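You operate a simulated robot arm through the tools that you are given. There is no shell and no other tool.

The job below is to be done with a simulated robot arm. You get a single attempt, and the scene is never put back.

Task
Load the sample roll that the job card names, join it and wind on the card's length.
Fine: counter within 1 cm; brake back on.

The check looks at the end state, three seconds after you hand in, the way a careful person would. Anything else that was tipped, shoved, dropped, spilled or broken makes it a failure.

Robot
A 6-joint arm with a two-finger gripper, fixed in place. Base frame: the origin is on the floor under the middle of its stand, x ahead of it, y to its left, z up; the work surface is at about z = 820. Readings come in mm, rad, newtons and seconds.
It reaches about 1637 mm from its shoulder. Its first joint turns from -2.897 to 2.897 rad. Payload 3.43 kg.
The TCP is the grasp point between the finger pads, 20 mm short of the fingertips. In the tool frame z runs along the fingers and y along their closing line. The gripper opens to 190 mm; its body begins 248 mm behind the TCP.
Orientation is told as [roll, pitch, yaw] about the base's x, y, z axes, in that order, counted from this pose: with the fingers straight down and closing along the base's y, the tool's x points along the base's -x, its y along +y and its z along -z.

Tools
- The arm moves only by the tool nudge_tool. Its argument "plan" is a list of rows, each a list of 7 numbers: the shift along the tool's x, y, z in mm, then the turn, a rotation vector about the tool's x, y, z in rad, then the opening, from 0 (shut) to 1 (fully open). In form: [[tx, ty, tz, wx, wy, wz, hand], ...]. A call has 1 to 20 rows; each row shifts and turns the commanded pose from where the row before left it, along the tool's axes as they then stand. Each row takes 0.2 s and may step no farther than 50 mm and 0.15 rad from the row before; otherwise, or with a gripper value out of range, the whole call is refused. A pose out of reach is approached as far as the arm can. The call stops where the force on the tool passes 40 N (or 10 N more than at its start, if that is more) or the arm is blocked; 0.2 s more then pass. Each finger travels about 45 mm/s and halts on what it meets, pressing with about 31 N; the grip force reading is that of the motor and also rises with nothing between the fingers. The clock runs only during rows and for 0.2 s after the last one: add rows that do not move to give the fingers time. The reply holds the time, the measured pose of the TCP, the force on the tool along the base axes, the opening and the grip force, in the units named above and with some noise, with the torque about the TCP (base axes, N m) and any sound that the robot's microphone picked up.
- Cameras (640 x 400 px; columns grow to the right, rows downward): "scene" is fixed at [49.5, 648.2, 1609.7]; the picture's right is [-0.67, -0.75, 0.00], its down [-0.40, 0.36, -0.84] and it looks along [0.63, -0.56, -0.54] (base axes); focal length 328 px, centre (320, 200). "wrist" rides on the gripper at [70, -8, -288] in the tool frame; the picture's right is [0.12, 0.99, 0.00], its down [-0.96, 0.12, -0.25] and it looks along [-0.25, 0.03, 0.97] (tool axes); focal length 261 px, centre (320, 200). There is no depth. A picture from a camera that has moved, and an enlarged one, comes with that camera's place and axes in the base frame and with its lens.
- camera(camera): a new picture of that camera. No time passes.
- lift_body(by): slides the trunk up (or, below 0, down) by that many mm; the arm rides with it, the base frame stays. It gives what a move gives, with no picture.
- close_up(camera, box): a new picture of the part [left, top, right, bottom] of that camera's present view, enlarged. No time passes.
- close_job(): hands the job in; it is judged then, once.

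Nothing tells you positions but the pictures and the camera data. Unless the task says otherwise, let go and move clear before handing in.

The tools are called by a JSON object that holds its "api" and its "payload". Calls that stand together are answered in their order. nudge_tool: Moves the arm, as the interface text tells. Its arguments: {"type":"object","properties":{"plan":{"type":"array","items":{"type":"array","items":{"type":"number"}}}},"required":["plan"]} The other tools are called the same way: lift_body (by) moves the trunk up or down; camera (camera) takes a picture; close_up (camera, box) takes an enlarged picture of a part of a camera's view; close_job () hands the job in.

At the start:

```text
time_s: 0.0
tcp_pos: [709.4, -123.9, 1274.2]
tool_rot: [-0.001, 0.0, 0.001]
contact_force: [0.2, -0.2, 0.0]
wrist_torque: [-0.03, 0.0, 0.02]
opening: 189.9
grasp_force: 0.1
trunk travel left (down, up): [-175.0, 65.0]
```

scene: 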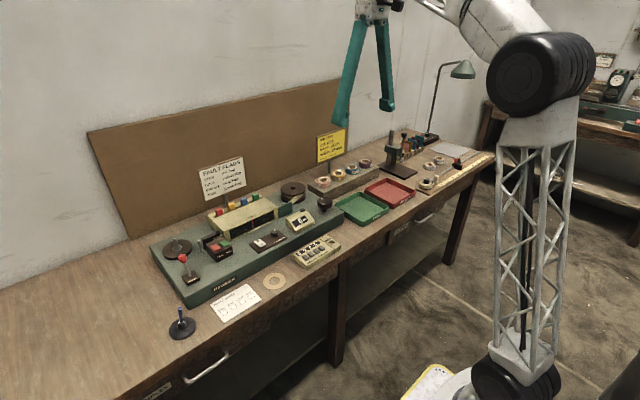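
wrist: 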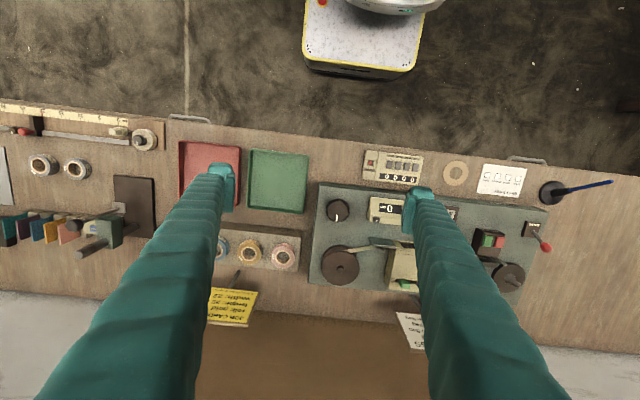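

I see a workbench with a green winding machine, a rack of rolls, trays, a job card (yellow) and a fault flags card. I'll first enlarge the views to read the cards and understand the machine.

{"api": "close_up", "payload": {"camera": "scene", "box": [300, 115, 380, 165]}}

{"api": "close_up", "payload": {"camera": "scene", "box": [190, 150, 270, 200]}}

{"api": "close_up", "payload": {"camera": "scene", "box": [140, 180, 300, 280]}}

{"api": "close_up", "payload": {"camera": "scene", "box": [240, 170, 360, 245]}}

{"api": "close_up", "payload": {"camera": "scene", "box": [200, 230, 360, 330]}}

{"api": "close_up", "payload": {"camera": "wrist", "box": [300, 140, 460, 240]}}

{"api": "close_up", "payload": {"camera": "wrist", "box": [180, 210, 340, 330]}}

{"api": "close_up", "payload": {"camera": "wrist", "box": [440, 150, 600, 250]}}

```text
8.00 times, centred on (340, 140) of scene
camera zoom: at [49.5, 648.2, 1609.7], right [-0.67, -0.75, 0.0], down [-0.4, 0.36, -0.84], along [0.63, -0.56, -0.54], focal length 2623 px, centre (160, 680)
```

zoom: 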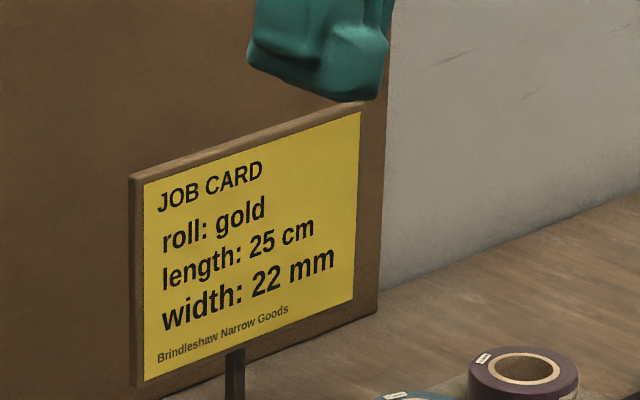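

```text
8.00 times, centred on (230, 175) of scene
camera zoom: at [49.5, 648.2, 1609.7], right [-0.67, -0.75, 0.0], down [-0.4, 0.36, -0.84], along [0.63, -0.56, -0.54], focal length 2623 px, centre (1040, 400)
```

zoom: 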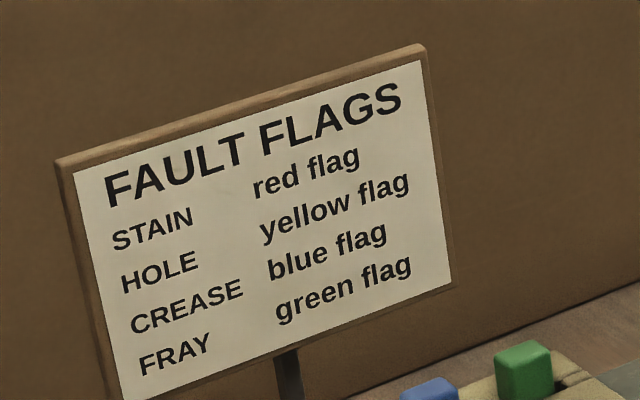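

```text
4.00 times, centred on (220, 230) of scene
camera zoom: at [49.5, 648.2, 1609.7], right [-0.67, -0.75, 0.0], down [-0.4, 0.36, -0.84], along [0.63, -0.56, -0.54], focal length 1312 px, centre (720, 80)
```

zoom: 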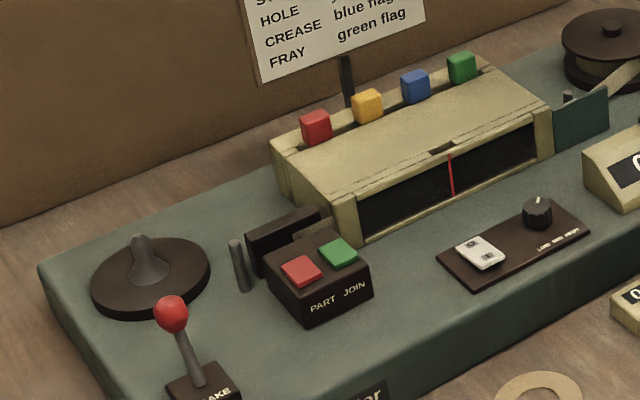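

```text
5.33 times, centred on (300, 208) of scene
camera zoom: at [49.5, 648.2, 1609.7], right [-0.67, -0.75, 0.0], down [-0.4, 0.36, -0.84], along [0.63, -0.56, -0.54], focal length 1749 px, centre (427, 160)
```

zoom: 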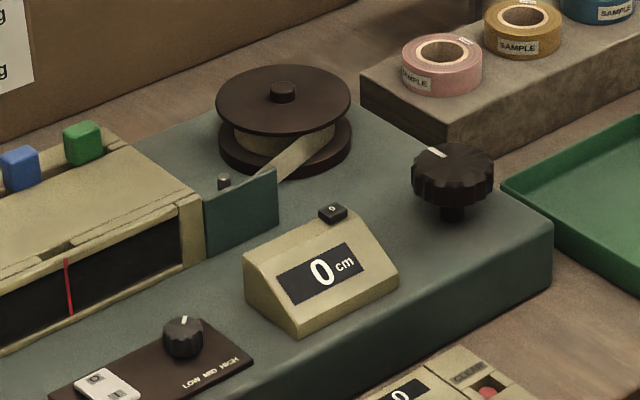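

```text
4.00 times, centred on (280, 280) of scene
camera zoom: at [49.5, 648.2, 1609.7], right [-0.67, -0.75, 0.0], down [-0.4, 0.36, -0.84], along [0.63, -0.56, -0.54], focal length 1312 px, centre (480, -120)
```

zoom: 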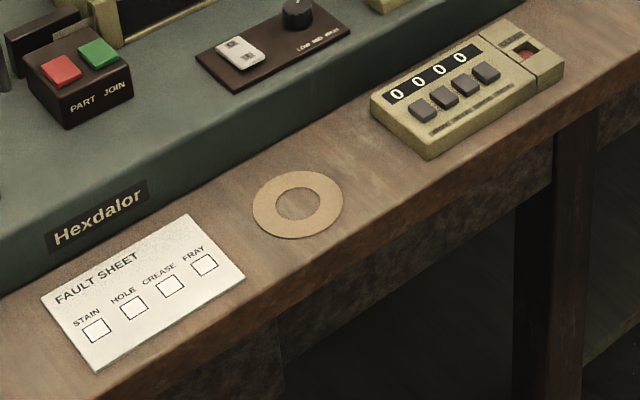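

```text
4.00 times, centred on (380, 190) of wrist
camera zoom: at [638.7, -131.5, 1561.1], right [-0.12, 0.99, 0.0], down [0.96, 0.12, 0.25], along [0.25, 0.03, -0.97], focal length 1043 px, centre (80, 240)
```

zoom: 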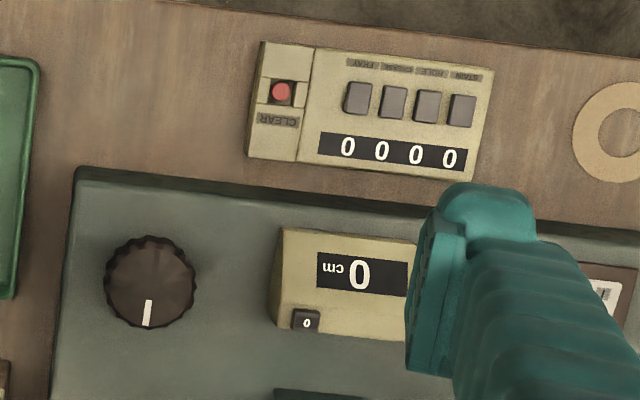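

```text
3.33 times, centred on (260, 270) of wrist
camera zoom: at [638.7, -131.5, 1561.1], right [-0.12, 0.99, 0.0], down [0.96, 0.12, 0.25], along [0.25, 0.03, -0.97], focal length 869 px, centre (520, -33)
```

zoom: 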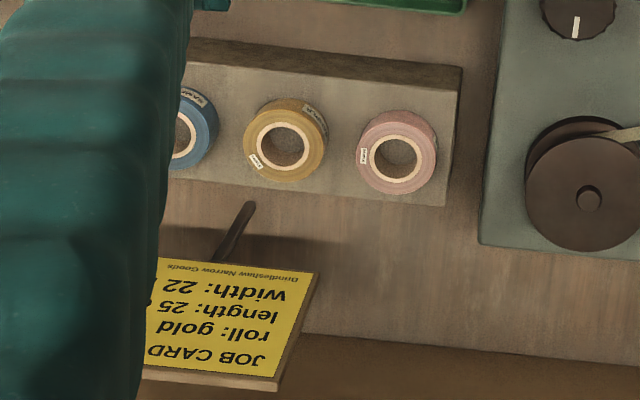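

```text
4.00 times, centred on (520, 200) of wrist
camera zoom: at [638.7, -131.5, 1561.1], right [-0.12, 0.99, 0.0], down [0.96, 0.12, 0.25], along [0.25, 0.03, -0.97], focal length 1043 px, centre (-480, 200)
```

zoom: 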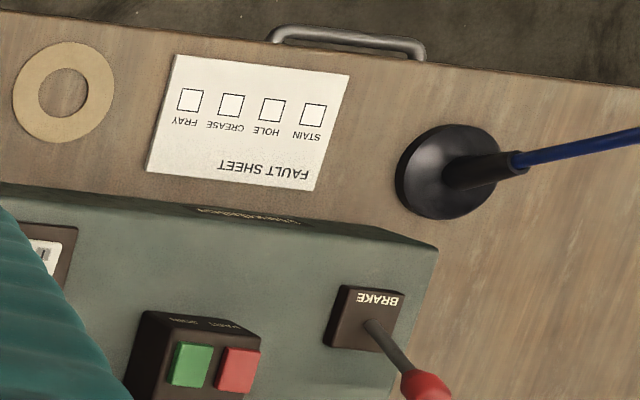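

The card says roll: gold, 25 cm, 22 mm wide. I'll check the rest of the bench for other gold rolls and details of the rack.

{"api": "close_up", "payload": {"camera": "scene", "box": [300, 145, 400, 207]}}

{"api": "close_up", "payload": {"camera": "scene", "box": [370, 120, 500, 200]}}

{"api": "close_up", "payload": {"camera": "wrist", "box": [0, 90, 200, 270]}}

{"api": "close_up", "payload": {"camera": "scene", "box": [145, 225, 245, 300]}}

```text
6.40 times, centred on (350, 176) of scene
camera zoom: at [49.5, 648.2, 1609.7], right [-0.67, -0.75, 0.0], down [-0.4, 0.36, -0.84], along [0.63, -0.56, -0.54], focal length 2099 px, centre (128, 354)
```

zoom: 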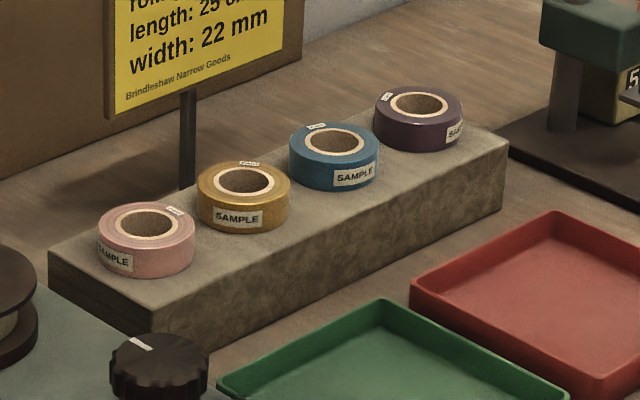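

```text
4.92 times, centred on (435, 160) of scene
camera zoom: at [49.5, 648.2, 1609.7], right [-0.67, -0.75, 0.0], down [-0.4, 0.36, -0.84], along [0.63, -0.56, -0.54], focal length 1614 px, centre (-246, 397)
```

zoom: 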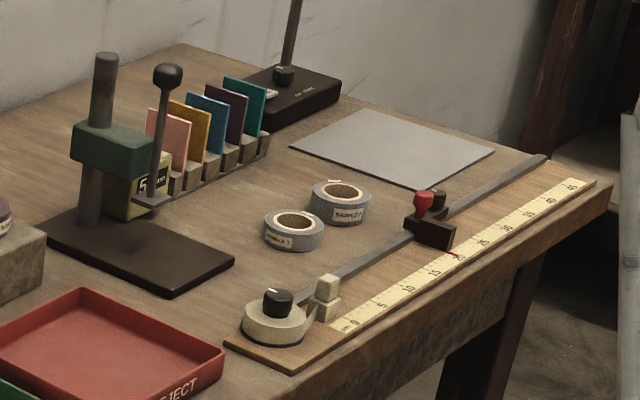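

```text
2.22 times, centred on (100, 180) of wrist
camera zoom: at [638.7, -131.5, 1561.1], right [-0.12, 0.99, 0.0], down [0.96, 0.12, 0.25], along [0.25, 0.03, -0.97], focal length 579 px, centre (809, 244)
```

zoom: 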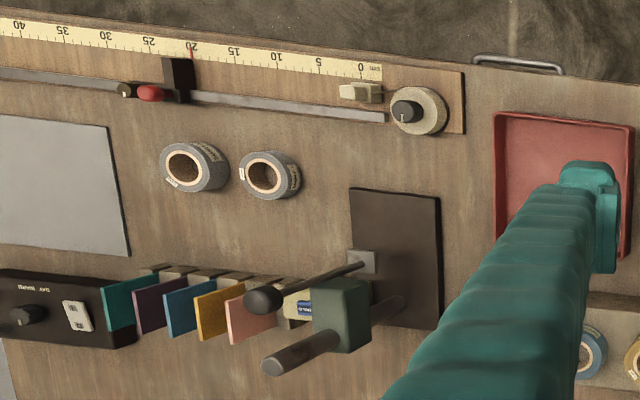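

```text
5.33 times, centred on (195, 262) of scene
camera zoom: at [49.5, 648.2, 1609.7], right [-0.67, -0.75, 0.0], down [-0.4, 0.36, -0.84], along [0.63, -0.56, -0.54], focal length 1749 px, centre (987, -133)
```

zoom: 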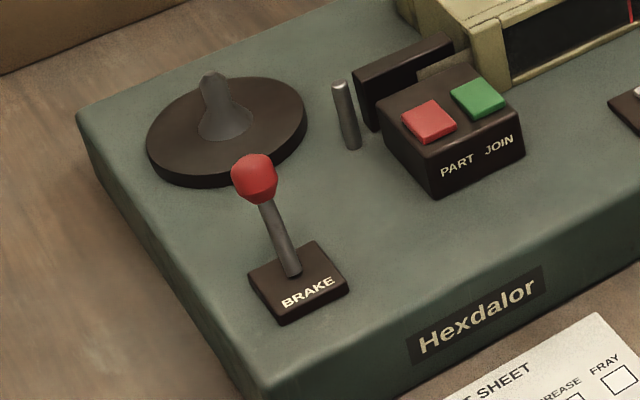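

Only one gold roll is on the rack (second from the machine). I'll move the wrist camera over the left end of the machine to study the spindle, brake and buttons.

{"api": "nudge_tool", "payload": {"plan": [[0, 50, 0, 0, 0, 0, 1], [0, 50, 0, 0, 0, 0, 1], [0, 50, 0, 0, 0, 0, 1], [0, 50, 0, 0, 0, 0, 1], [0, 50, 0, 0, 0, 0, 1], [0, 50, 0, 0, 0, 0, 1], [0, 50, 0, 0, 0, 0, 1], [0, 50, 0, 0, 0, 0, 1], [0, 50, 0, 0, 0, 0, 1], [0, 50, 0, 0, 0, 0, 1]]}}

{"api": "camera", "payload": {"camera": "wrist"}}

{"api": "camera", "payload": {"camera": "scene"}}

```text
time_s: 2.2
tcp_pos: [711.9, 377.3, 1273.3]
tool_rot: [0.001, 0.002, 0.0]
contact_force: [-0.3, -0.7, 0.5]
wrist_torque: [0.2, -0.04, 0.0]
opening: 190.0
grasp_force: 0.1
trunk travel left (down, up): [-175.0, 65.0]
```

```text
taken
camera wrist: at [639.9, 368.7, 1561.5], right [-0.12, 0.99, 0.0], down [0.96, 0.12, 0.25], along [0.25, 0.03, -0.97], focal length 261 px, centre (320, 200)
```

wrist: 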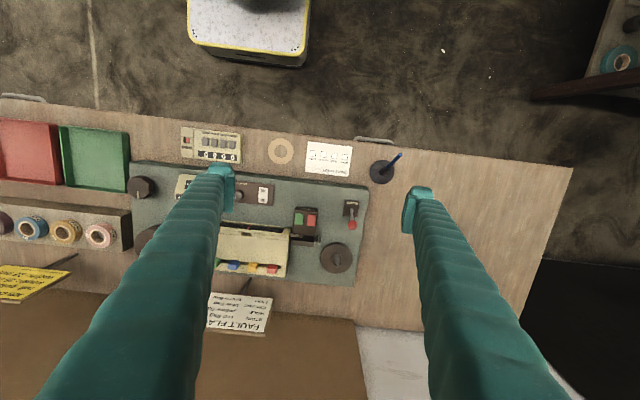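

```text
taken
```

scene: 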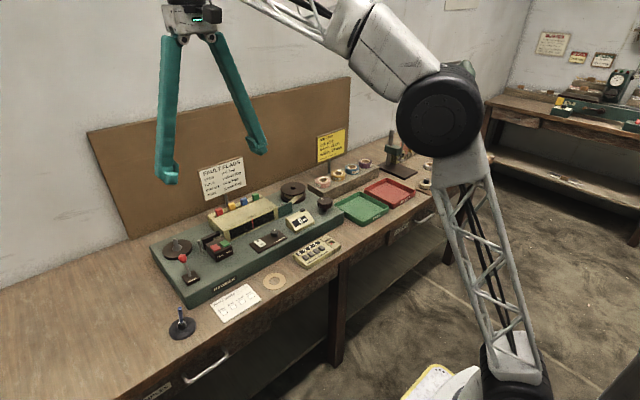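

The brake, spindle and buttons are in view between the fingers; I'll enlarge them for measurement.

{"api": "close_up", "payload": {"camera": "wrist", "box": [240, 180, 400, 280]}}

{"api": "close_up", "payload": {"camera": "wrist", "box": [320, 190, 376, 225]}}

{"api": "close_up", "payload": {"camera": "wrist", "box": [20, 170, 180, 270]}}

{"api": "close_up", "payload": {"camera": "scene", "box": [150, 230, 220, 290]}}

```text
4.00 times, centred on (320, 230) of wrist
camera zoom: at [639.9, 368.7, 1561.5], right [-0.12, 0.99, 0.0], down [0.96, 0.12, 0.25], along [0.25, 0.03, -0.97], focal length 1043 px, centre (320, 80)
```

zoom: 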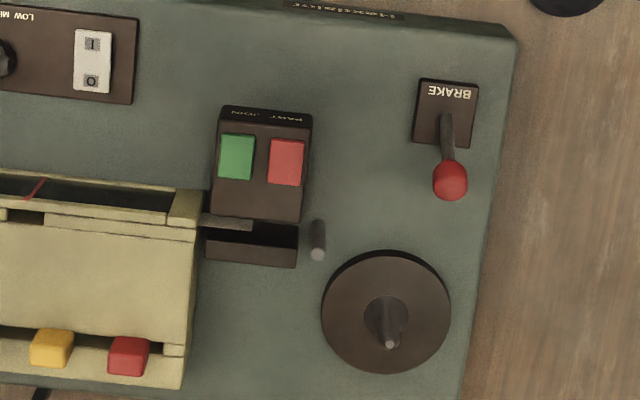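

```text
11.43 times, centred on (348, 208) of wrist
camera zoom: at [639.9, 368.7, 1561.5], right [-0.12, 0.99, 0.0], down [0.96, 0.12, 0.25], along [0.25, 0.03, -0.97], focal length 2979 px, centre (0, 114)
```

zoom: 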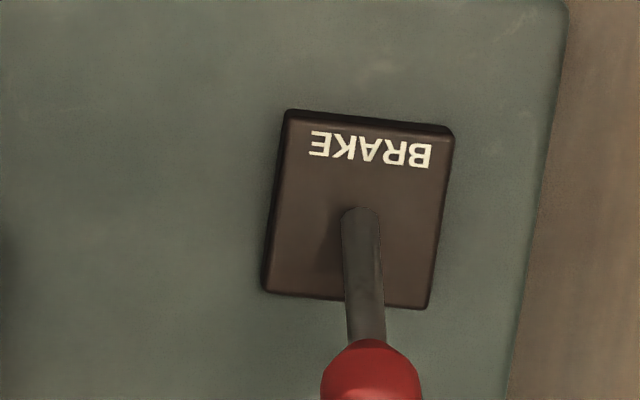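

```text
4.00 times, centred on (100, 220) of wrist
camera zoom: at [639.9, 368.7, 1561.5], right [-0.12, 0.99, 0.0], down [0.96, 0.12, 0.25], along [0.25, 0.03, -0.97], focal length 1043 px, centre (1200, 120)
```

zoom: 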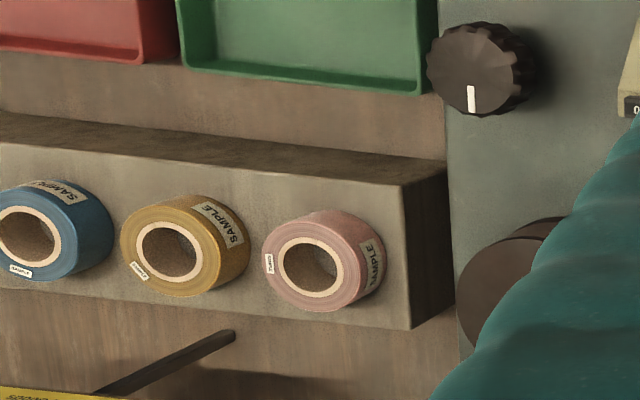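

```text
6.67 times, centred on (185, 260) of scene
camera zoom: at [49.5, 648.2, 1609.7], right [-0.67, -0.75, 0.0], down [-0.4, 0.36, -0.84], along [0.63, -0.56, -0.54], focal length 2186 px, centre (1220, -200)
```

zoom: 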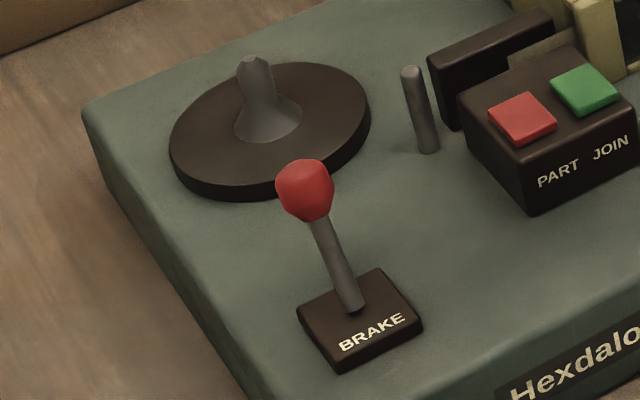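

Spindle is at about (972, 455), brake ball about (851, 475, 951), leaning away from the robot. Next I move above the gold roll (about 975, -281) and turn the gripper 90° so the fingers close along x, clear of the neighbouring rolls.

{"api": "nudge_tool", "payload": {"plan": [[-17.5, -43.9, 0, 0, 0, 0, 1], [-17.5, -43.9, 0, 0, 0, 0, 1], [-17.5, -43.9, 0, 0, 0, 0, 1], [-17.5, -43.9, 0, 0, 0, 0, 1], [-17.5, -43.9, 0, 0, 0, 0, 1], [-17.5, -43.9, 0, 0, 0, 0, 1], [-17.5, -43.9, 0, 0, 0, 0, 1], [-17.5, -43.9, 0, 0, 0, 0, 1], [-17.5, -43.9, 0, 0, 0, 0, 1], [-17.5, -43.9, 0, 0, 0, 0, 1], [-17.5, -43.9, 0, 0, 0, 0, 1], [-17.5, -43.9, 0, 0, 0, 0, 1], [-17.5, -43.9, 0, 0, 0, 0, 1], [-17.5, -43.9, 0, 0, 0, 0, 1], [-17.5, -43.9, 0, 0, 0, 0, 1]]}}

{"api": "camera", "payload": {"camera": "wrist"}}

```text
time_s: 5.4
tcp_pos: [916.7, -272.8, 1193.0]
tool_rot: [-0.002, -0.009, -0.001]
contact_force: [-0.3, 0.9, 0.4]
wrist_torque: [-0.15, -0.06, -0.03]
opening: 189.9
grasp_force: 0.0
out of reach, approached as far as the arm can: row 8, 9, 10, 11, 12, 13, 14, 15
trunk travel left (down, up): [-175.0, 65.0]
```

```text
taken
camera wrist: at [844.9, -279.4, 1480.6], right [-0.12, 0.99, 0.0], down [0.96, 0.12, 0.25], along [0.25, 0.03, -0.97], focal length 261 px, centre (320, 200)
```

wrist: 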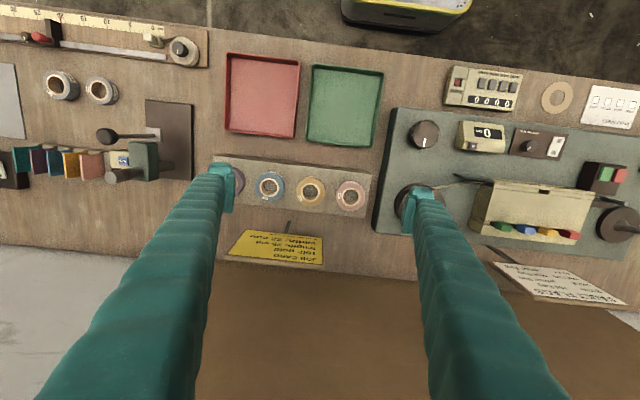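

The high pose was out of reach, so I'll descend to bring the target within reach, then check.

{"api": "nudge_tool", "payload": {"plan": [[0, 0, 40, 0, 0, 0, 1], [0, 0, 40, 0, 0, 0, 1], [0, 0, 20, 0, 0, 0, 1], [0, 0, 0, 0, 0, 0, 1]]}}

```text
time_s: 6.4
tcp_pos: [918.8, -270.8, 1093.8]
tool_rot: [-0.001, 0.0, 0.0]
contact_force: [-0.8, 0.6, 0.5]
wrist_torque: [-0.03, 0.02, 0.01]
opening: 189.8
grasp_force: 0.1
trunk travel left (down, up): [-175.0, 65.0]
```

The commanded pose follows the actual one. Now I rotate 90° and narrow the opening.

{"api": "nudge_tool", "payload": {"plan": [[0, 0, 0, 0, 0, -0.1428, 0.55], [0, 0, 0, 0, 0, -0.1428, 0.55], [0, 0, 0, 0, 0, -0.1428, 0.55], [0, 0, 0, 0, 0, -0.1428, 0.55], [0, 0, 0, 0, 0, -0.1428, 0.55], [0, 0, 0, 0, 0, -0.1428, 0.55], [0, 0, 0, 0, 0, -0.1428, 0.55], [0, 0, 0, 0, 0, -0.1428, 0.55], [0, 0, 0, 0, 0, -0.1428, 0.55], [0, 0, 0, 0, 0, -0.1428, 0.55], [0, 0, 0, 0, 0, -0.1428, 0.55]]}}

{"api": "camera", "payload": {"camera": "wrist"}}

{"api": "camera", "payload": {"camera": "scene"}}

```text
time_s: 8.8
tcp_pos: [918.3, -271.8, 1094.1]
tool_rot: [0.001, 0.0, 1.572]
contact_force: [0.8, 0.8, 0.7]
wrist_torque: [0.03, -0.01, -0.01]
opening: 104.3
grasp_force: 0.0
trunk travel left (down, up): [-175.0, 65.0]
```

```text
taken
camera wrist: at [925.5, -341.4, 1382.3], right [-0.99, -0.12, 0.0], down [-0.12, 0.96, 0.25], along [-0.03, 0.25, -0.97], focal length 261 px, centre (320, 200)
```

wrist: 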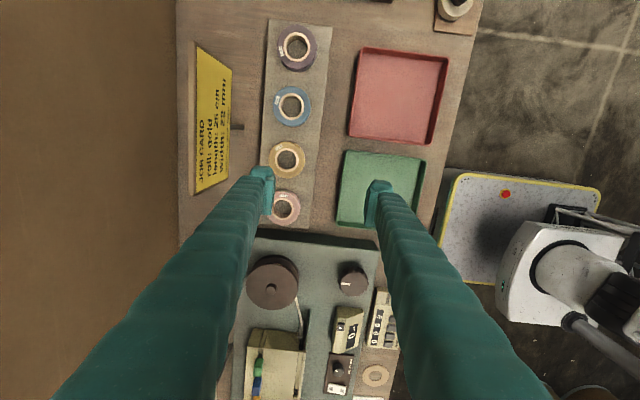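

```text
taken
```

scene: 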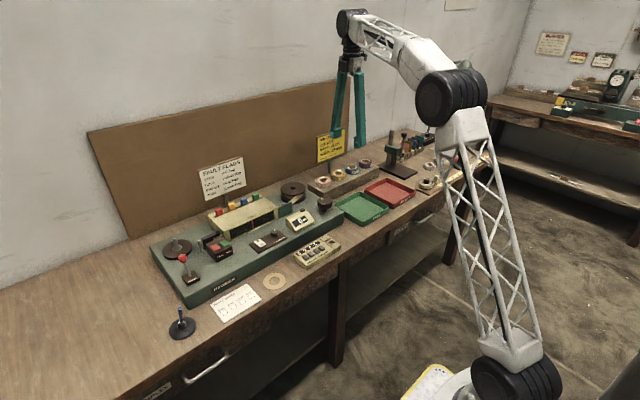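

{"api": "close_up", "payload": {"camera": "wrist", "box": [230, 120, 342, 190]}}

{"api": "close_up", "payload": {"camera": "scene", "box": [310, 150, 374, 190]}}

```text
5.71 times, centred on (286, 155) of wrist
camera zoom: at [925.5, -341.4, 1382.3], right [-0.99, -0.12, 0.0], down [-0.12, 0.96, 0.25], along [-0.03, 0.25, -0.97], focal length 1489 px, centre (514, 457)
```

zoom: 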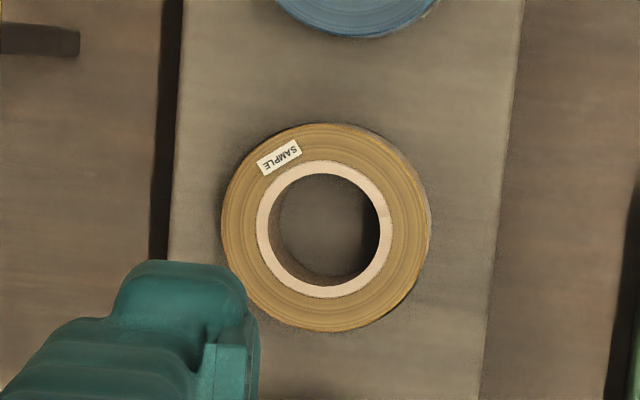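

```text
10.00 times, centred on (342, 170) of scene
camera zoom: at [49.5, 648.2, 1609.7], right [-0.67, -0.75, 0.0], down [-0.4, 0.36, -0.84], along [0.63, -0.56, -0.54], focal length 3279 px, centre (100, 500)
```

zoom: 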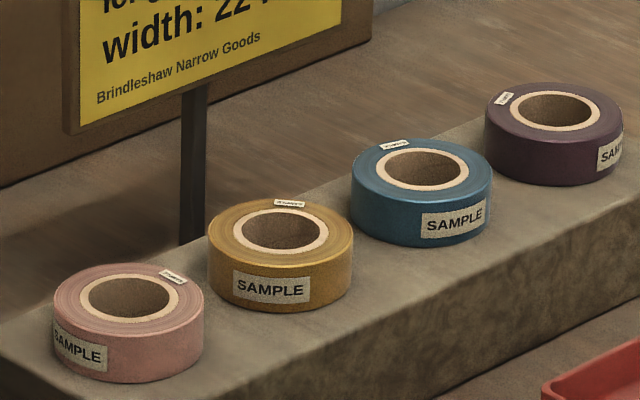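

The gold roll's top centre is at about (979, -287, 910), 63 mm across, on a rack top at ~888. I'll move over it at a safer height and check alignment (the TCP projects to the image centre).

{"api": "nudge_tool", "payload": {"plan": [[5, -20.2, 25, 0, 0, 0, 0.55], [5, -20.2, 25, 0, 0, 0, 0.55], [4.7, -20.3, 25, 0, 0, 0, 0.55], [0, 0, 19, 0, 0, 0, 0.55], [0, 0, 0, 0, 0, 0, 0.55]]}}

{"api": "camera", "payload": {"camera": "wrist"}}

{"api": "close_up", "payload": {"camera": "scene", "box": [290, 100, 418, 180]}}

```text
time_s: 10.0
tcp_pos: [977.1, -286.7, 1002.7]
tool_rot: [-0.001, 0.0, 1.571]
contact_force: [0.6, -0.7, -0.3]
wrist_torque: [0.01, 0.01, 0.0]
opening: 104.4
grasp_force: 0.1
trunk travel left (down, up): [-175.0, 65.0]
```

```text
taken
camera wrist: at [985.9, -356.1, 1290.4], right [-0.99, -0.12, 0.0], down [-0.12, 0.96, 0.25], along [-0.03, 0.25, -0.97], focal length 261 px, centre (320, 200)
```

wrist: 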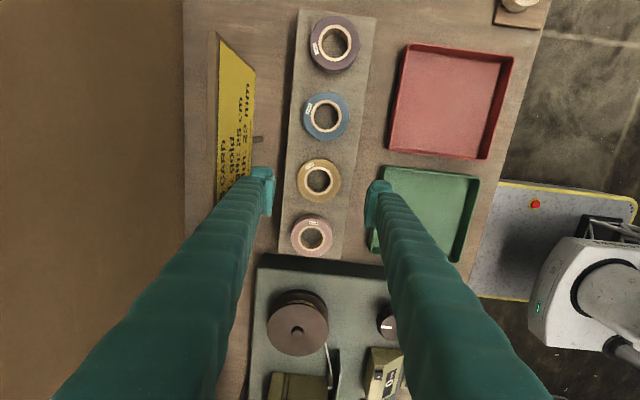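

```text
5.00 times, centred on (354, 140) of scene
camera zoom: at [49.5, 648.2, 1609.7], right [-0.67, -0.75, 0.0], down [-0.4, 0.36, -0.84], along [0.63, -0.56, -0.54], focal length 1640 px, centre (150, 500)
```

zoom: 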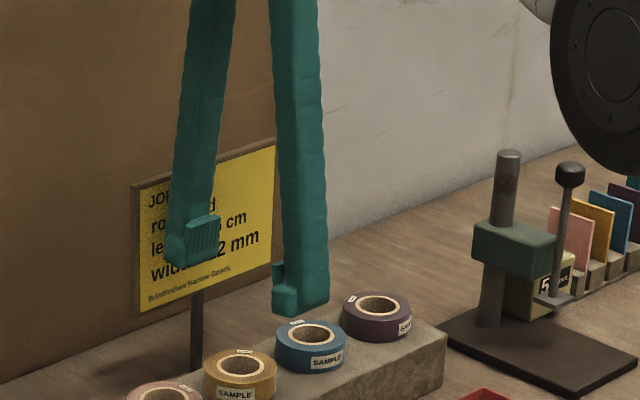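

{"api": "close_up", "payload": {"camera": "wrist", "box": [240, 140, 400, 240]}}

```text
4.00 times, centred on (320, 190) of wrist
camera zoom: at [985.9, -356.1, 1290.4], right [-0.99, -0.12, 0.0], down [-0.12, 0.96, 0.25], along [-0.03, 0.25, -0.97], focal length 1043 px, centre (320, 240)
```

zoom: 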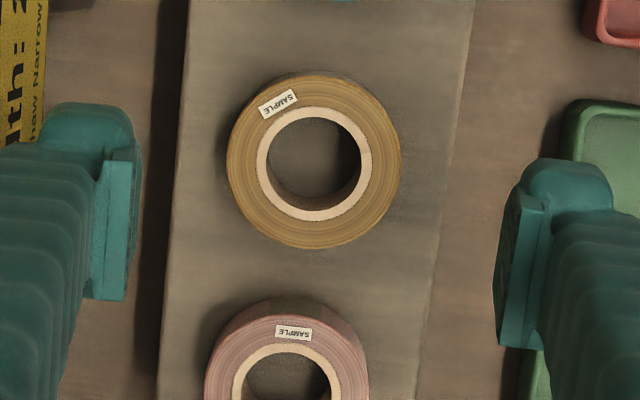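

Roll centre measures (980, -287). I'll shift 3 mm in x and descend to just above, then verify.

{"api": "nudge_tool", "payload": {"plan": [[0, -2.9, 30, 0, 0, 0, 0.55], [0, 0, 30, 0, 0, 0, 0.55], [0, 0, 15, 0, 0, 0, 0.55], [0, 0, 0, 0, 0, 0, 0.55]]}}

{"api": "close_up", "payload": {"camera": "wrist", "box": [240, 140, 400, 240]}}

{"api": "close_up", "payload": {"camera": "scene", "box": [300, 130, 380, 180]}}

```text
time_s: 11.0
tcp_pos: [982.2, -287.0, 926.6]
tool_rot: [0.0, -0.001, 1.571]
contact_force: [0.0, -0.4, 0.0]
wrist_torque: [0.0, 0.0, 0.03]
opening: 104.5
grasp_force: 0.0
trunk travel left (down, up): [-175.0, 65.0]
```

```text
4.00 times, centred on (320, 190) of wrist
camera zoom: at [989.6, -356.0, 1213.8], right [-0.99, -0.12, 0.0], down [-0.12, 0.96, 0.25], along [-0.03, 0.25, -0.97], focal length 1043 px, centre (320, 240)
```

zoom: 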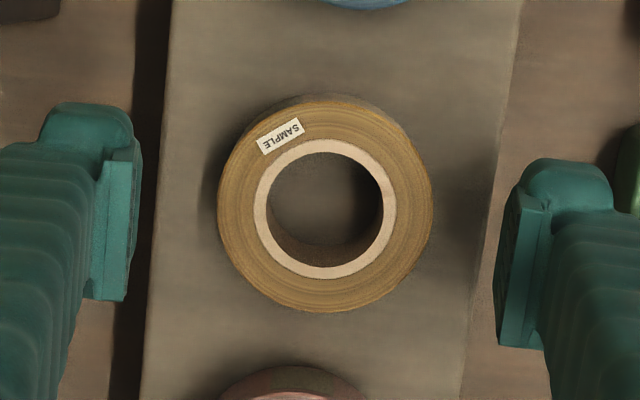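

```text
8.00 times, centred on (340, 155) of scene
camera zoom: at [49.5, 648.2, 1609.7], right [-0.67, -0.75, 0.0], down [-0.4, 0.36, -0.84], along [0.63, -0.56, -0.54], focal length 2623 px, centre (160, 560)
```

zoom: 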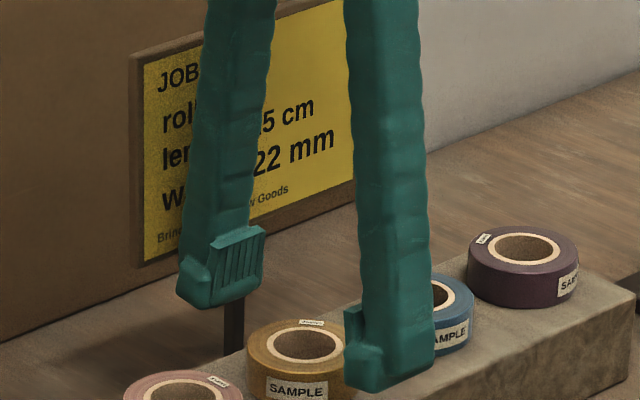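

Well centred. I'll lower 11 mm more and close on the roll.

{"api": "nudge_tool", "payload": {"plan": [[0, 1.5, 11.5, 0, 0, 0, 0.55], [0, 0, 0, 0, 0, 0, 0.2], [0, 0, 0, 0, 0, 0, 0.2], [0, 0, 0, 0, 0, 0, 0.2], [0, 0, 0, 0, 0, 0, 0.2], [0, 0, 0, 0, 0, 0, 0.2]]}}

{"api": "close_up", "payload": {"camera": "wrist", "box": [240, 140, 400, 240]}}

{"api": "close_up", "payload": {"camera": "scene", "box": [300, 130, 380, 180]}}

```text
time_s: 12.4
tcp_pos: [980.5, -288.1, 914.2]
tool_rot: [0.0, 0.001, 1.571]
contact_force: [0.3, 0.3, 1.0]
wrist_torque: [-0.01, 0.02, 0.01]
opening: 63.6
grasp_force: 31.7
trunk travel left (down, up): [-175.0, 65.0]
```

```text
4.00 times, centred on (320, 190) of wrist
camera zoom: at [988.0, -357.0, 1203.2], right [-0.99, -0.12, 0.0], down [-0.12, 0.96, 0.25], along [-0.03, 0.25, -0.97], focal length 1043 px, centre (320, 240)
```

zoom: 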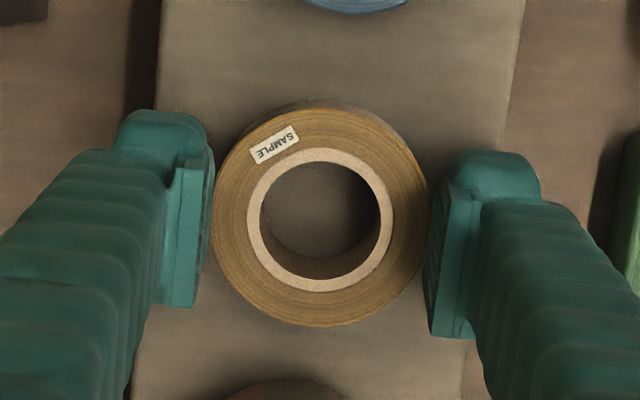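

```text
8.00 times, centred on (340, 155) of scene
camera zoom: at [49.5, 648.2, 1609.7], right [-0.67, -0.75, 0.0], down [-0.4, 0.36, -0.84], along [0.63, -0.56, -0.54], focal length 2623 px, centre (160, 560)
```

zoom: 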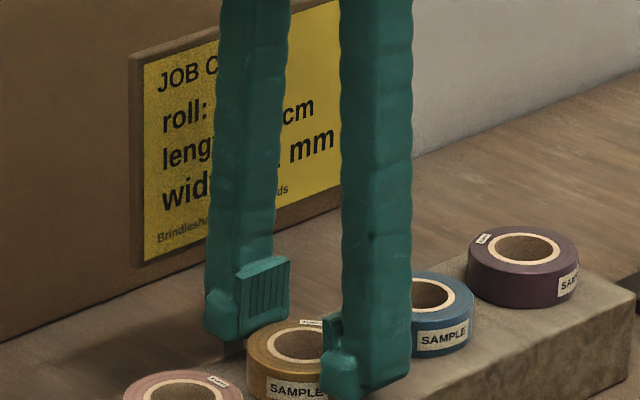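

The roll is gripped (63.6 mm). I'll lift it gently and check.

{"api": "nudge_tool", "payload": {"plan": [[0, 0, -10, 0, 0, 0, 0.2], [0, 0, -20, 0, 0, 0, 0.2], [0, 0, -30, 0, 0, 0, 0.2], [0, 0, -40, 0, 0, 0, 0.2], [0, 0, -40, 0, 0, 0, 0.2], [0, 20, 0, 0, 0, 0, 0.2], [0, 30, 0, 0, 0, 0, 0.2], [0, 30, 0, 0, 0, 0, 0.2]]}}

{"api": "camera", "payload": {"camera": "wrist"}}

{"api": "camera", "payload": {"camera": "scene"}}

```text
time_s: 14.2
tcp_pos: [898.3, -287.6, 1051.6]
tool_rot: [-0.001, -0.001, 1.569]
contact_force: [-0.4, -0.5, -1.3]
wrist_torque: [-0.01, 0.1, -0.02]
opening: 63.6
grasp_force: 31.1
trunk travel left (down, up): [-175.0, 65.0]
```

```text
taken
camera wrist: at [907.8, -356.8, 1340.5], right [-0.99, -0.12, 0.0], down [-0.12, 0.96, 0.25], along [-0.03, 0.25, -0.97], focal length 261 px, centre (320, 200)
```

wrist: 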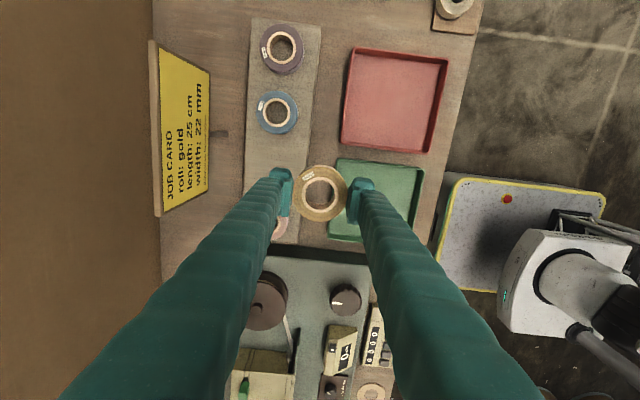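

```text
taken
```

scene: 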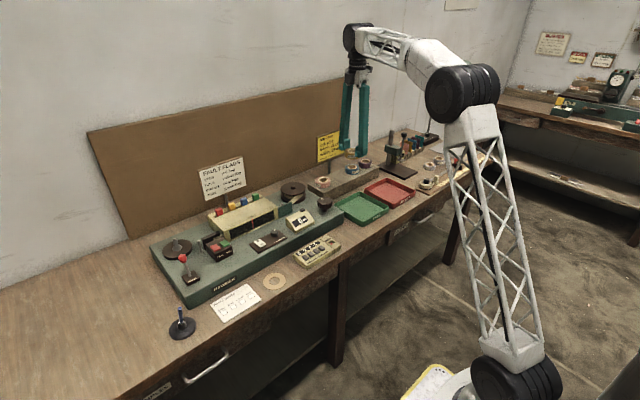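

The roll is held. I'll carry it across at this height (bottom at ~1026, above everything on the machine) to the spindle's y.

{"api": "nudge_tool", "payload": {"plan": [[-25, 0, 0, 0, 0, 0, 0.2], [-45, 0, 0, 0, 0, 0, 0.2], [-45, 0, 0, 0, 0, 0, 0.2], [-45, 0, 0, 0, 0, 0, 0.2], [-45, 0, 0, 0, 0, 0, 0.2], [-45, 0, 0, 0, 0, 0, 0.2], [-45, 0, 0, 0, 0, 0, 0.2], [-45, 0, 0, 0, 0, 0, 0.2], [-45, 0, 0, 0, 0, 0, 0.2], [-45, 0, 0, 0, 0, 0, 0.2], [-45, 0, 0, 0, 0, 0, 0.2], [-45, 0, 0, 0, 0, 0, 0.2], [-45, 0, 0, 0, 0, 0, 0.2], [-45, 0, 0, 0, 0, 0, 0.2], [-45, 0, 0, 0, 0, 0, 0.2], [-45, 0, 0, 0, 0, 0, 0.2], [-25, 0, 0, 0, 0, 0, 0.2], [-10, 0, 0, 0, 0, 0, 0.2], [0, 0, 0, 0, 0, 0, 0.2]]}}

{"api": "camera", "payload": {"camera": "wrist"}}

{"api": "camera", "payload": {"camera": "scene"}}

```text
time_s: 18.2
tcp_pos: [897.7, 446.3, 1052.7]
tool_rot: [-0.002, -0.001, 1.57]
contact_force: [0.9, 0.2, -0.7]
wrist_torque: [-0.02, -0.02, 0.0]
opening: 63.3
grasp_force: 31.1
trunk travel left (down, up): [-175.0, 65.0]
```

```text
taken
camera wrist: at [907.1, 377.7, 1341.9], right [-0.99, -0.12, 0.0], down [-0.12, 0.96, 0.25], along [-0.03, 0.25, -0.97], focal length 261 px, centre (320, 200)
```

wrist: 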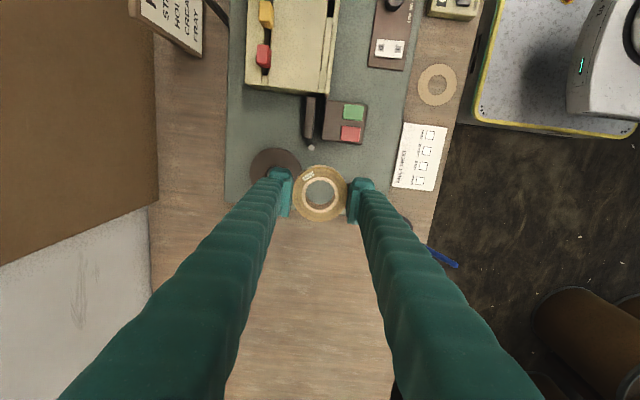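

```text
taken
```

scene: 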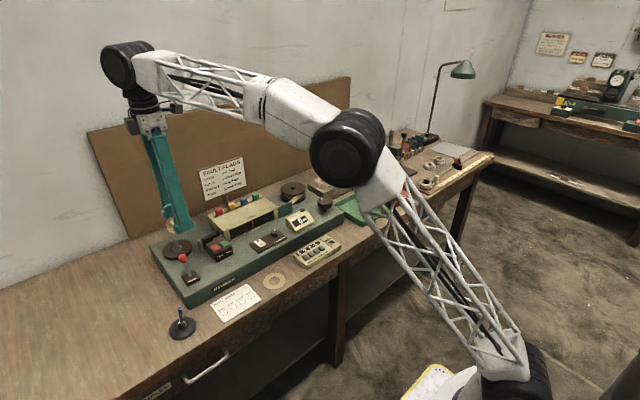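

Now I shift over the spindle (about 972, 455), still high, and check alignment through the roll's bore.

{"api": "nudge_tool", "payload": {"plan": [[-3, -25, 0, 0, 0, 0, 0.2], [-3, -25, 0, 0, 0, 0, 0.2], [-3, -25, 0, 0, 0, 0, 0.2], [0, 0, 0, 0, 0, 0, 0.2]]}}

{"api": "camera", "payload": {"camera": "wrist"}}

{"api": "close_up", "payload": {"camera": "wrist", "box": [240, 140, 400, 240]}}

{"api": "close_up", "payload": {"camera": "scene", "box": [130, 190, 242, 260]}}

```text
time_s: 19.2
tcp_pos: [974.5, 459.1, 1052.7]
tool_rot: [0.0, 0.0, 1.57]
contact_force: [1.3, 0.4, -0.5]
wrist_torque: [-0.08, 0.08, -0.01]
opening: 63.3
grasp_force: 30.8
trunk travel left (down, up): [-175.0, 65.0]
```

```text
taken
camera wrist: at [982.6, 389.7, 1342.2], right [-0.99, -0.12, 0.0], down [-0.12, 0.96, 0.25], along [-0.03, 0.25, -0.97], focal length 261 px, centre (320, 200)
```

wrist: 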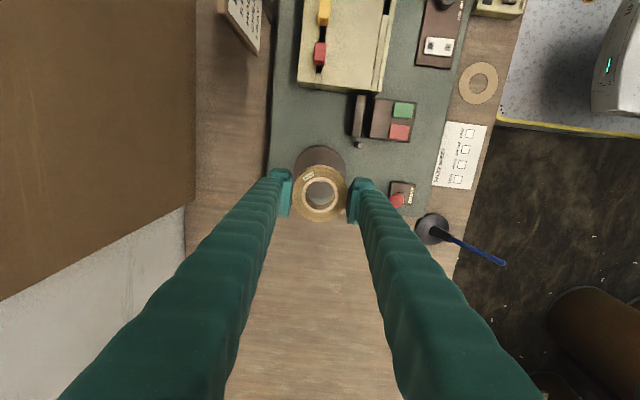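

```text
4.00 times, centred on (320, 190) of wrist
camera zoom: at [982.6, 389.7, 1342.2], right [-0.99, -0.12, 0.0], down [-0.12, 0.96, 0.25], along [-0.03, 0.25, -0.97], focal length 1043 px, centre (320, 240)
```

zoom: 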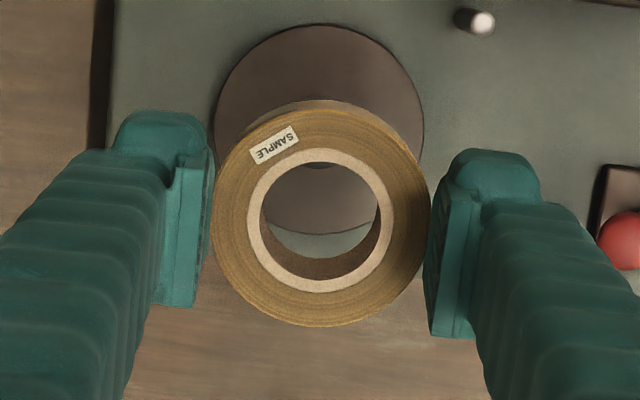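

```text
5.71 times, centred on (186, 225) of scene
camera zoom: at [49.5, 648.2, 1609.7], right [-0.67, -0.75, 0.0], down [-0.4, 0.36, -0.84], along [0.63, -0.56, -0.54], focal length 1874 px, centre (1086, 57)
```

zoom: 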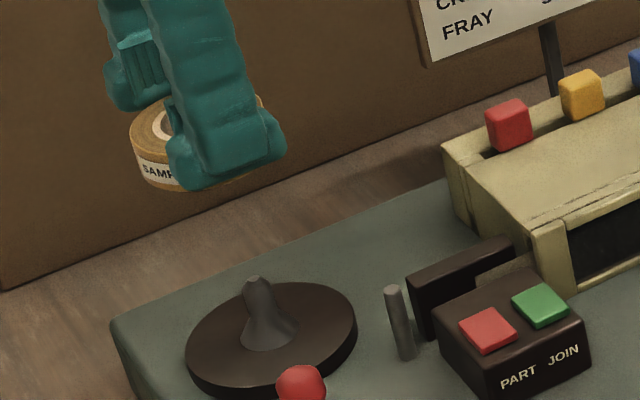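

Disc centre measures about (975, 457). I'll nudge y by -2 mm and descend until the roll is just above the spindle tip (~938), then look.

{"api": "nudge_tool", "payload": {"plan": [[2, 0, 25, 0, 0, 0, 0.2], [0, 0, 30, 0, 0, 0, 0.2], [0, 0, 20, 0, 0, 0, 0.2], [0, 0, 0, 0, 0, 0, 0.2]]}}

{"api": "close_up", "payload": {"camera": "wrist", "box": [240, 140, 400, 240]}}

{"api": "close_up", "payload": {"camera": "scene", "box": [130, 190, 242, 260]}}

```text
time_s: 20.2
tcp_pos: [973.2, 454.8, 977.7]
tool_rot: [0.0, -0.001, 1.569]
contact_force: [-0.3, 0.2, 0.1]
wrist_torque: [0.0, 0.0, 0.0]
opening: 63.4
grasp_force: 30.6
trunk travel left (down, up): [-175.0, 65.0]
```

```text
4.00 times, centred on (320, 190) of wrist
camera zoom: at [981.9, 385.5, 1266.6], right [-0.99, -0.12, 0.0], down [-0.12, 0.96, 0.25], along [-0.03, 0.25, -0.97], focal length 1043 px, centre (320, 240)
```

zoom: 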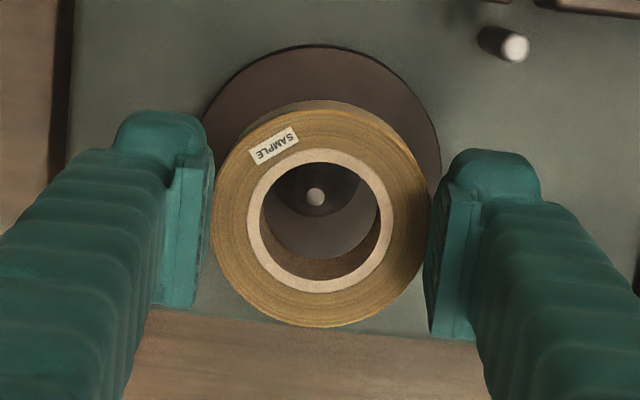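

```text
5.71 times, centred on (186, 225) of scene
camera zoom: at [49.5, 648.2, 1609.7], right [-0.67, -0.75, 0.0], down [-0.4, 0.36, -0.84], along [0.63, -0.56, -0.54], focal length 1874 px, centre (1086, 57)
```

zoom: 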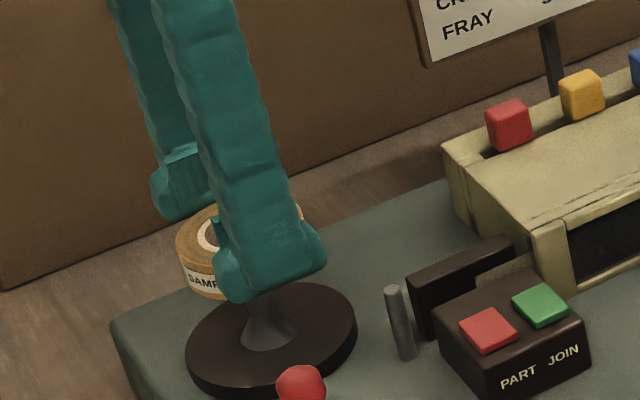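

Spindle tip is visible in the bore, within ~1–2 mm of centre. I'll lower in small steps over the spindle.

{"api": "nudge_tool", "payload": {"plan": [[0, -1, 8, 0, 0, 0, 0.2], [0, 0, 10, 0, 0, 0, 0.2], [0, 0, 10, 0, 0, 0, 0.2], [0, 0, 8, 0, 0, 0, 0.2], [0, 0, 0, 0, 0, 0, 0.2]]}}

{"api": "close_up", "payload": {"camera": "wrist", "box": [240, 140, 400, 240]}}

{"api": "close_up", "payload": {"camera": "scene", "box": [130, 190, 242, 260]}}

```text
time_s: 21.4
tcp_pos: [975.5, 454.1, 943.1]
tool_rot: [0.0, 0.001, 1.571]
contact_force: [-0.3, -0.5, -0.5]
wrist_torque: [0.0, -0.01, 0.01]
opening: 63.4
grasp_force: 31.0
trunk travel left (down, up): [-175.0, 65.0]
```

```text
4.00 times, centred on (320, 190) of wrist
camera zoom: at [983.1, 385.8, 1230.9], right [-0.99, -0.12, 0.0], down [-0.12, 0.96, 0.25], along [-0.03, 0.25, -0.97], focal length 1043 px, centre (320, 240)
```

zoom: 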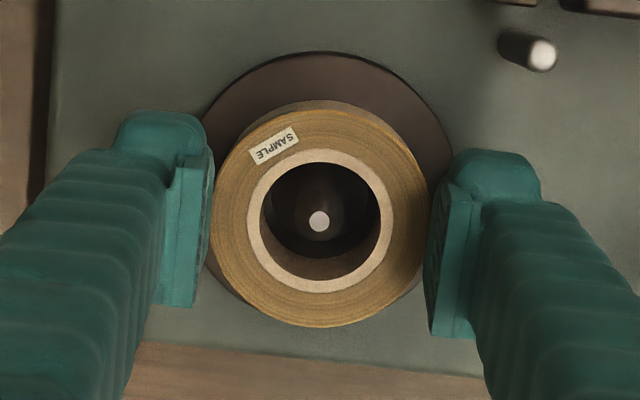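

```text
5.71 times, centred on (186, 225) of scene
camera zoom: at [49.5, 648.2, 1609.7], right [-0.67, -0.75, 0.0], down [-0.4, 0.36, -0.84], along [0.63, -0.56, -0.54], focal length 1874 px, centre (1086, 57)
```

zoom: 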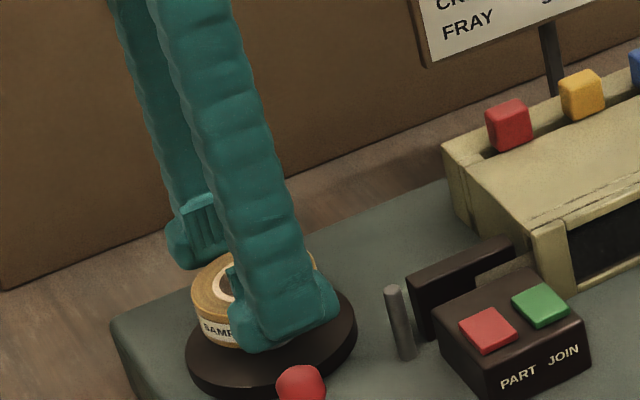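

Excellent alignment. Continue down gently toward the disc.

{"api": "nudge_tool", "payload": {"plan": [[0, 0, 7, 0, 0, 0, 0.2], [0, 0, 7, 0, 0, 0, 0.2], [0, 0, 4, 0, 0, 0, 0.2], [0, 0, 0, 0, 0, 0, 0.2]]}}

{"api": "close_up", "payload": {"camera": "scene", "box": [140, 210, 220, 260]}}

```text
time_s: 22.4
tcp_pos: [976.4, 455.0, 925.4]
tool_rot: [-0.002, -0.003, 1.572]
contact_force: [-0.6, 1.9, 25.0]
wrist_torque: [-0.07, 0.47, -0.01]
opening: 63.4
grasp_force: 31.4
trunk travel left (down, up): [-175.0, 65.0]
```

```text
8.00 times, centred on (180, 235) of scene
camera zoom: at [49.5, 648.2, 1609.7], right [-0.67, -0.75, 0.0], down [-0.4, 0.36, -0.84], along [0.63, -0.56, -0.54], focal length 2623 px, centre (1440, -80)
```

zoom: 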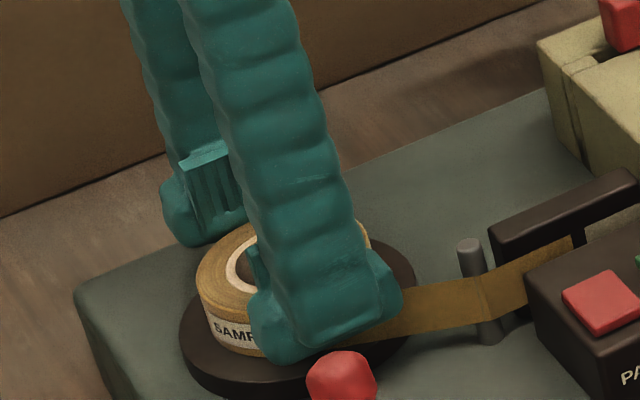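

The roll seated: tape has threaded round the post to the join block. I'll open the fingers a little and rise straight up.

{"api": "nudge_tool", "payload": {"plan": [[0, 0, -1.5, 0, 0, 0, 0.2], [0, 0, 0, 0, 0, 0, 0.48], [0, 0, 0, 0, 0, 0, 0.48], [0, 0, 0, 0, 0, 0, 0.48], [0, 0, 0, 0, 0, 0, 0.48]]}}

{"api": "close_up", "payload": {"camera": "wrist", "box": [220, 120, 420, 245]}}

{"api": "close_up", "payload": {"camera": "scene", "box": [140, 210, 220, 260]}}

```text
time_s: 23.6
tcp_pos: [976.2, 455.4, 926.7]
tool_rot: [-0.002, 0.0, 1.571]
contact_force: [-0.4, -0.5, -0.3]
wrist_torque: [0.0, 0.01, 0.01]
opening: 91.3
grasp_force: 0.1
trunk travel left (down, up): [-175.0, 65.0]
```

```text
3.20 times, centred on (320, 182) of wrist
camera zoom: at [984.6, 385.8, 1214.0], right [-0.99, -0.12, 0.0], down [-0.12, 0.96, 0.25], along [-0.03, 0.25, -0.97], focal length 834 px, centre (320, 256)
```

zoom: 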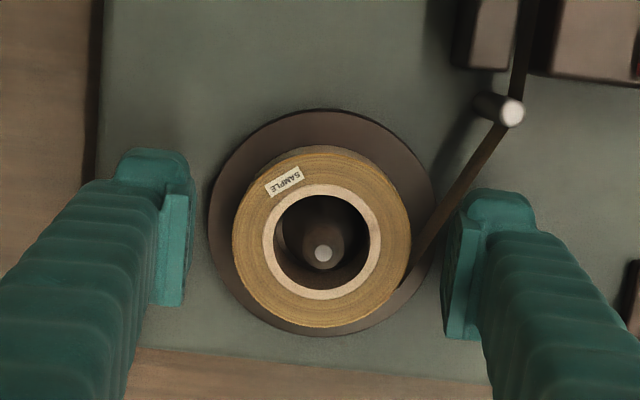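

```text
8.00 times, centred on (180, 235) of scene
camera zoom: at [49.5, 648.2, 1609.7], right [-0.67, -0.75, 0.0], down [-0.4, 0.36, -0.84], along [0.63, -0.56, -0.54], focal length 2623 px, centre (1440, -80)
```

zoom: 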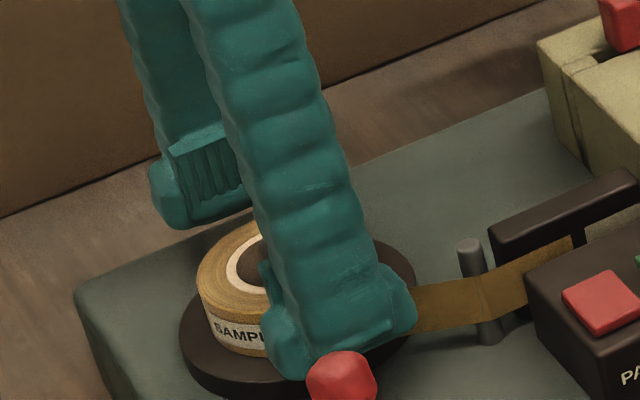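

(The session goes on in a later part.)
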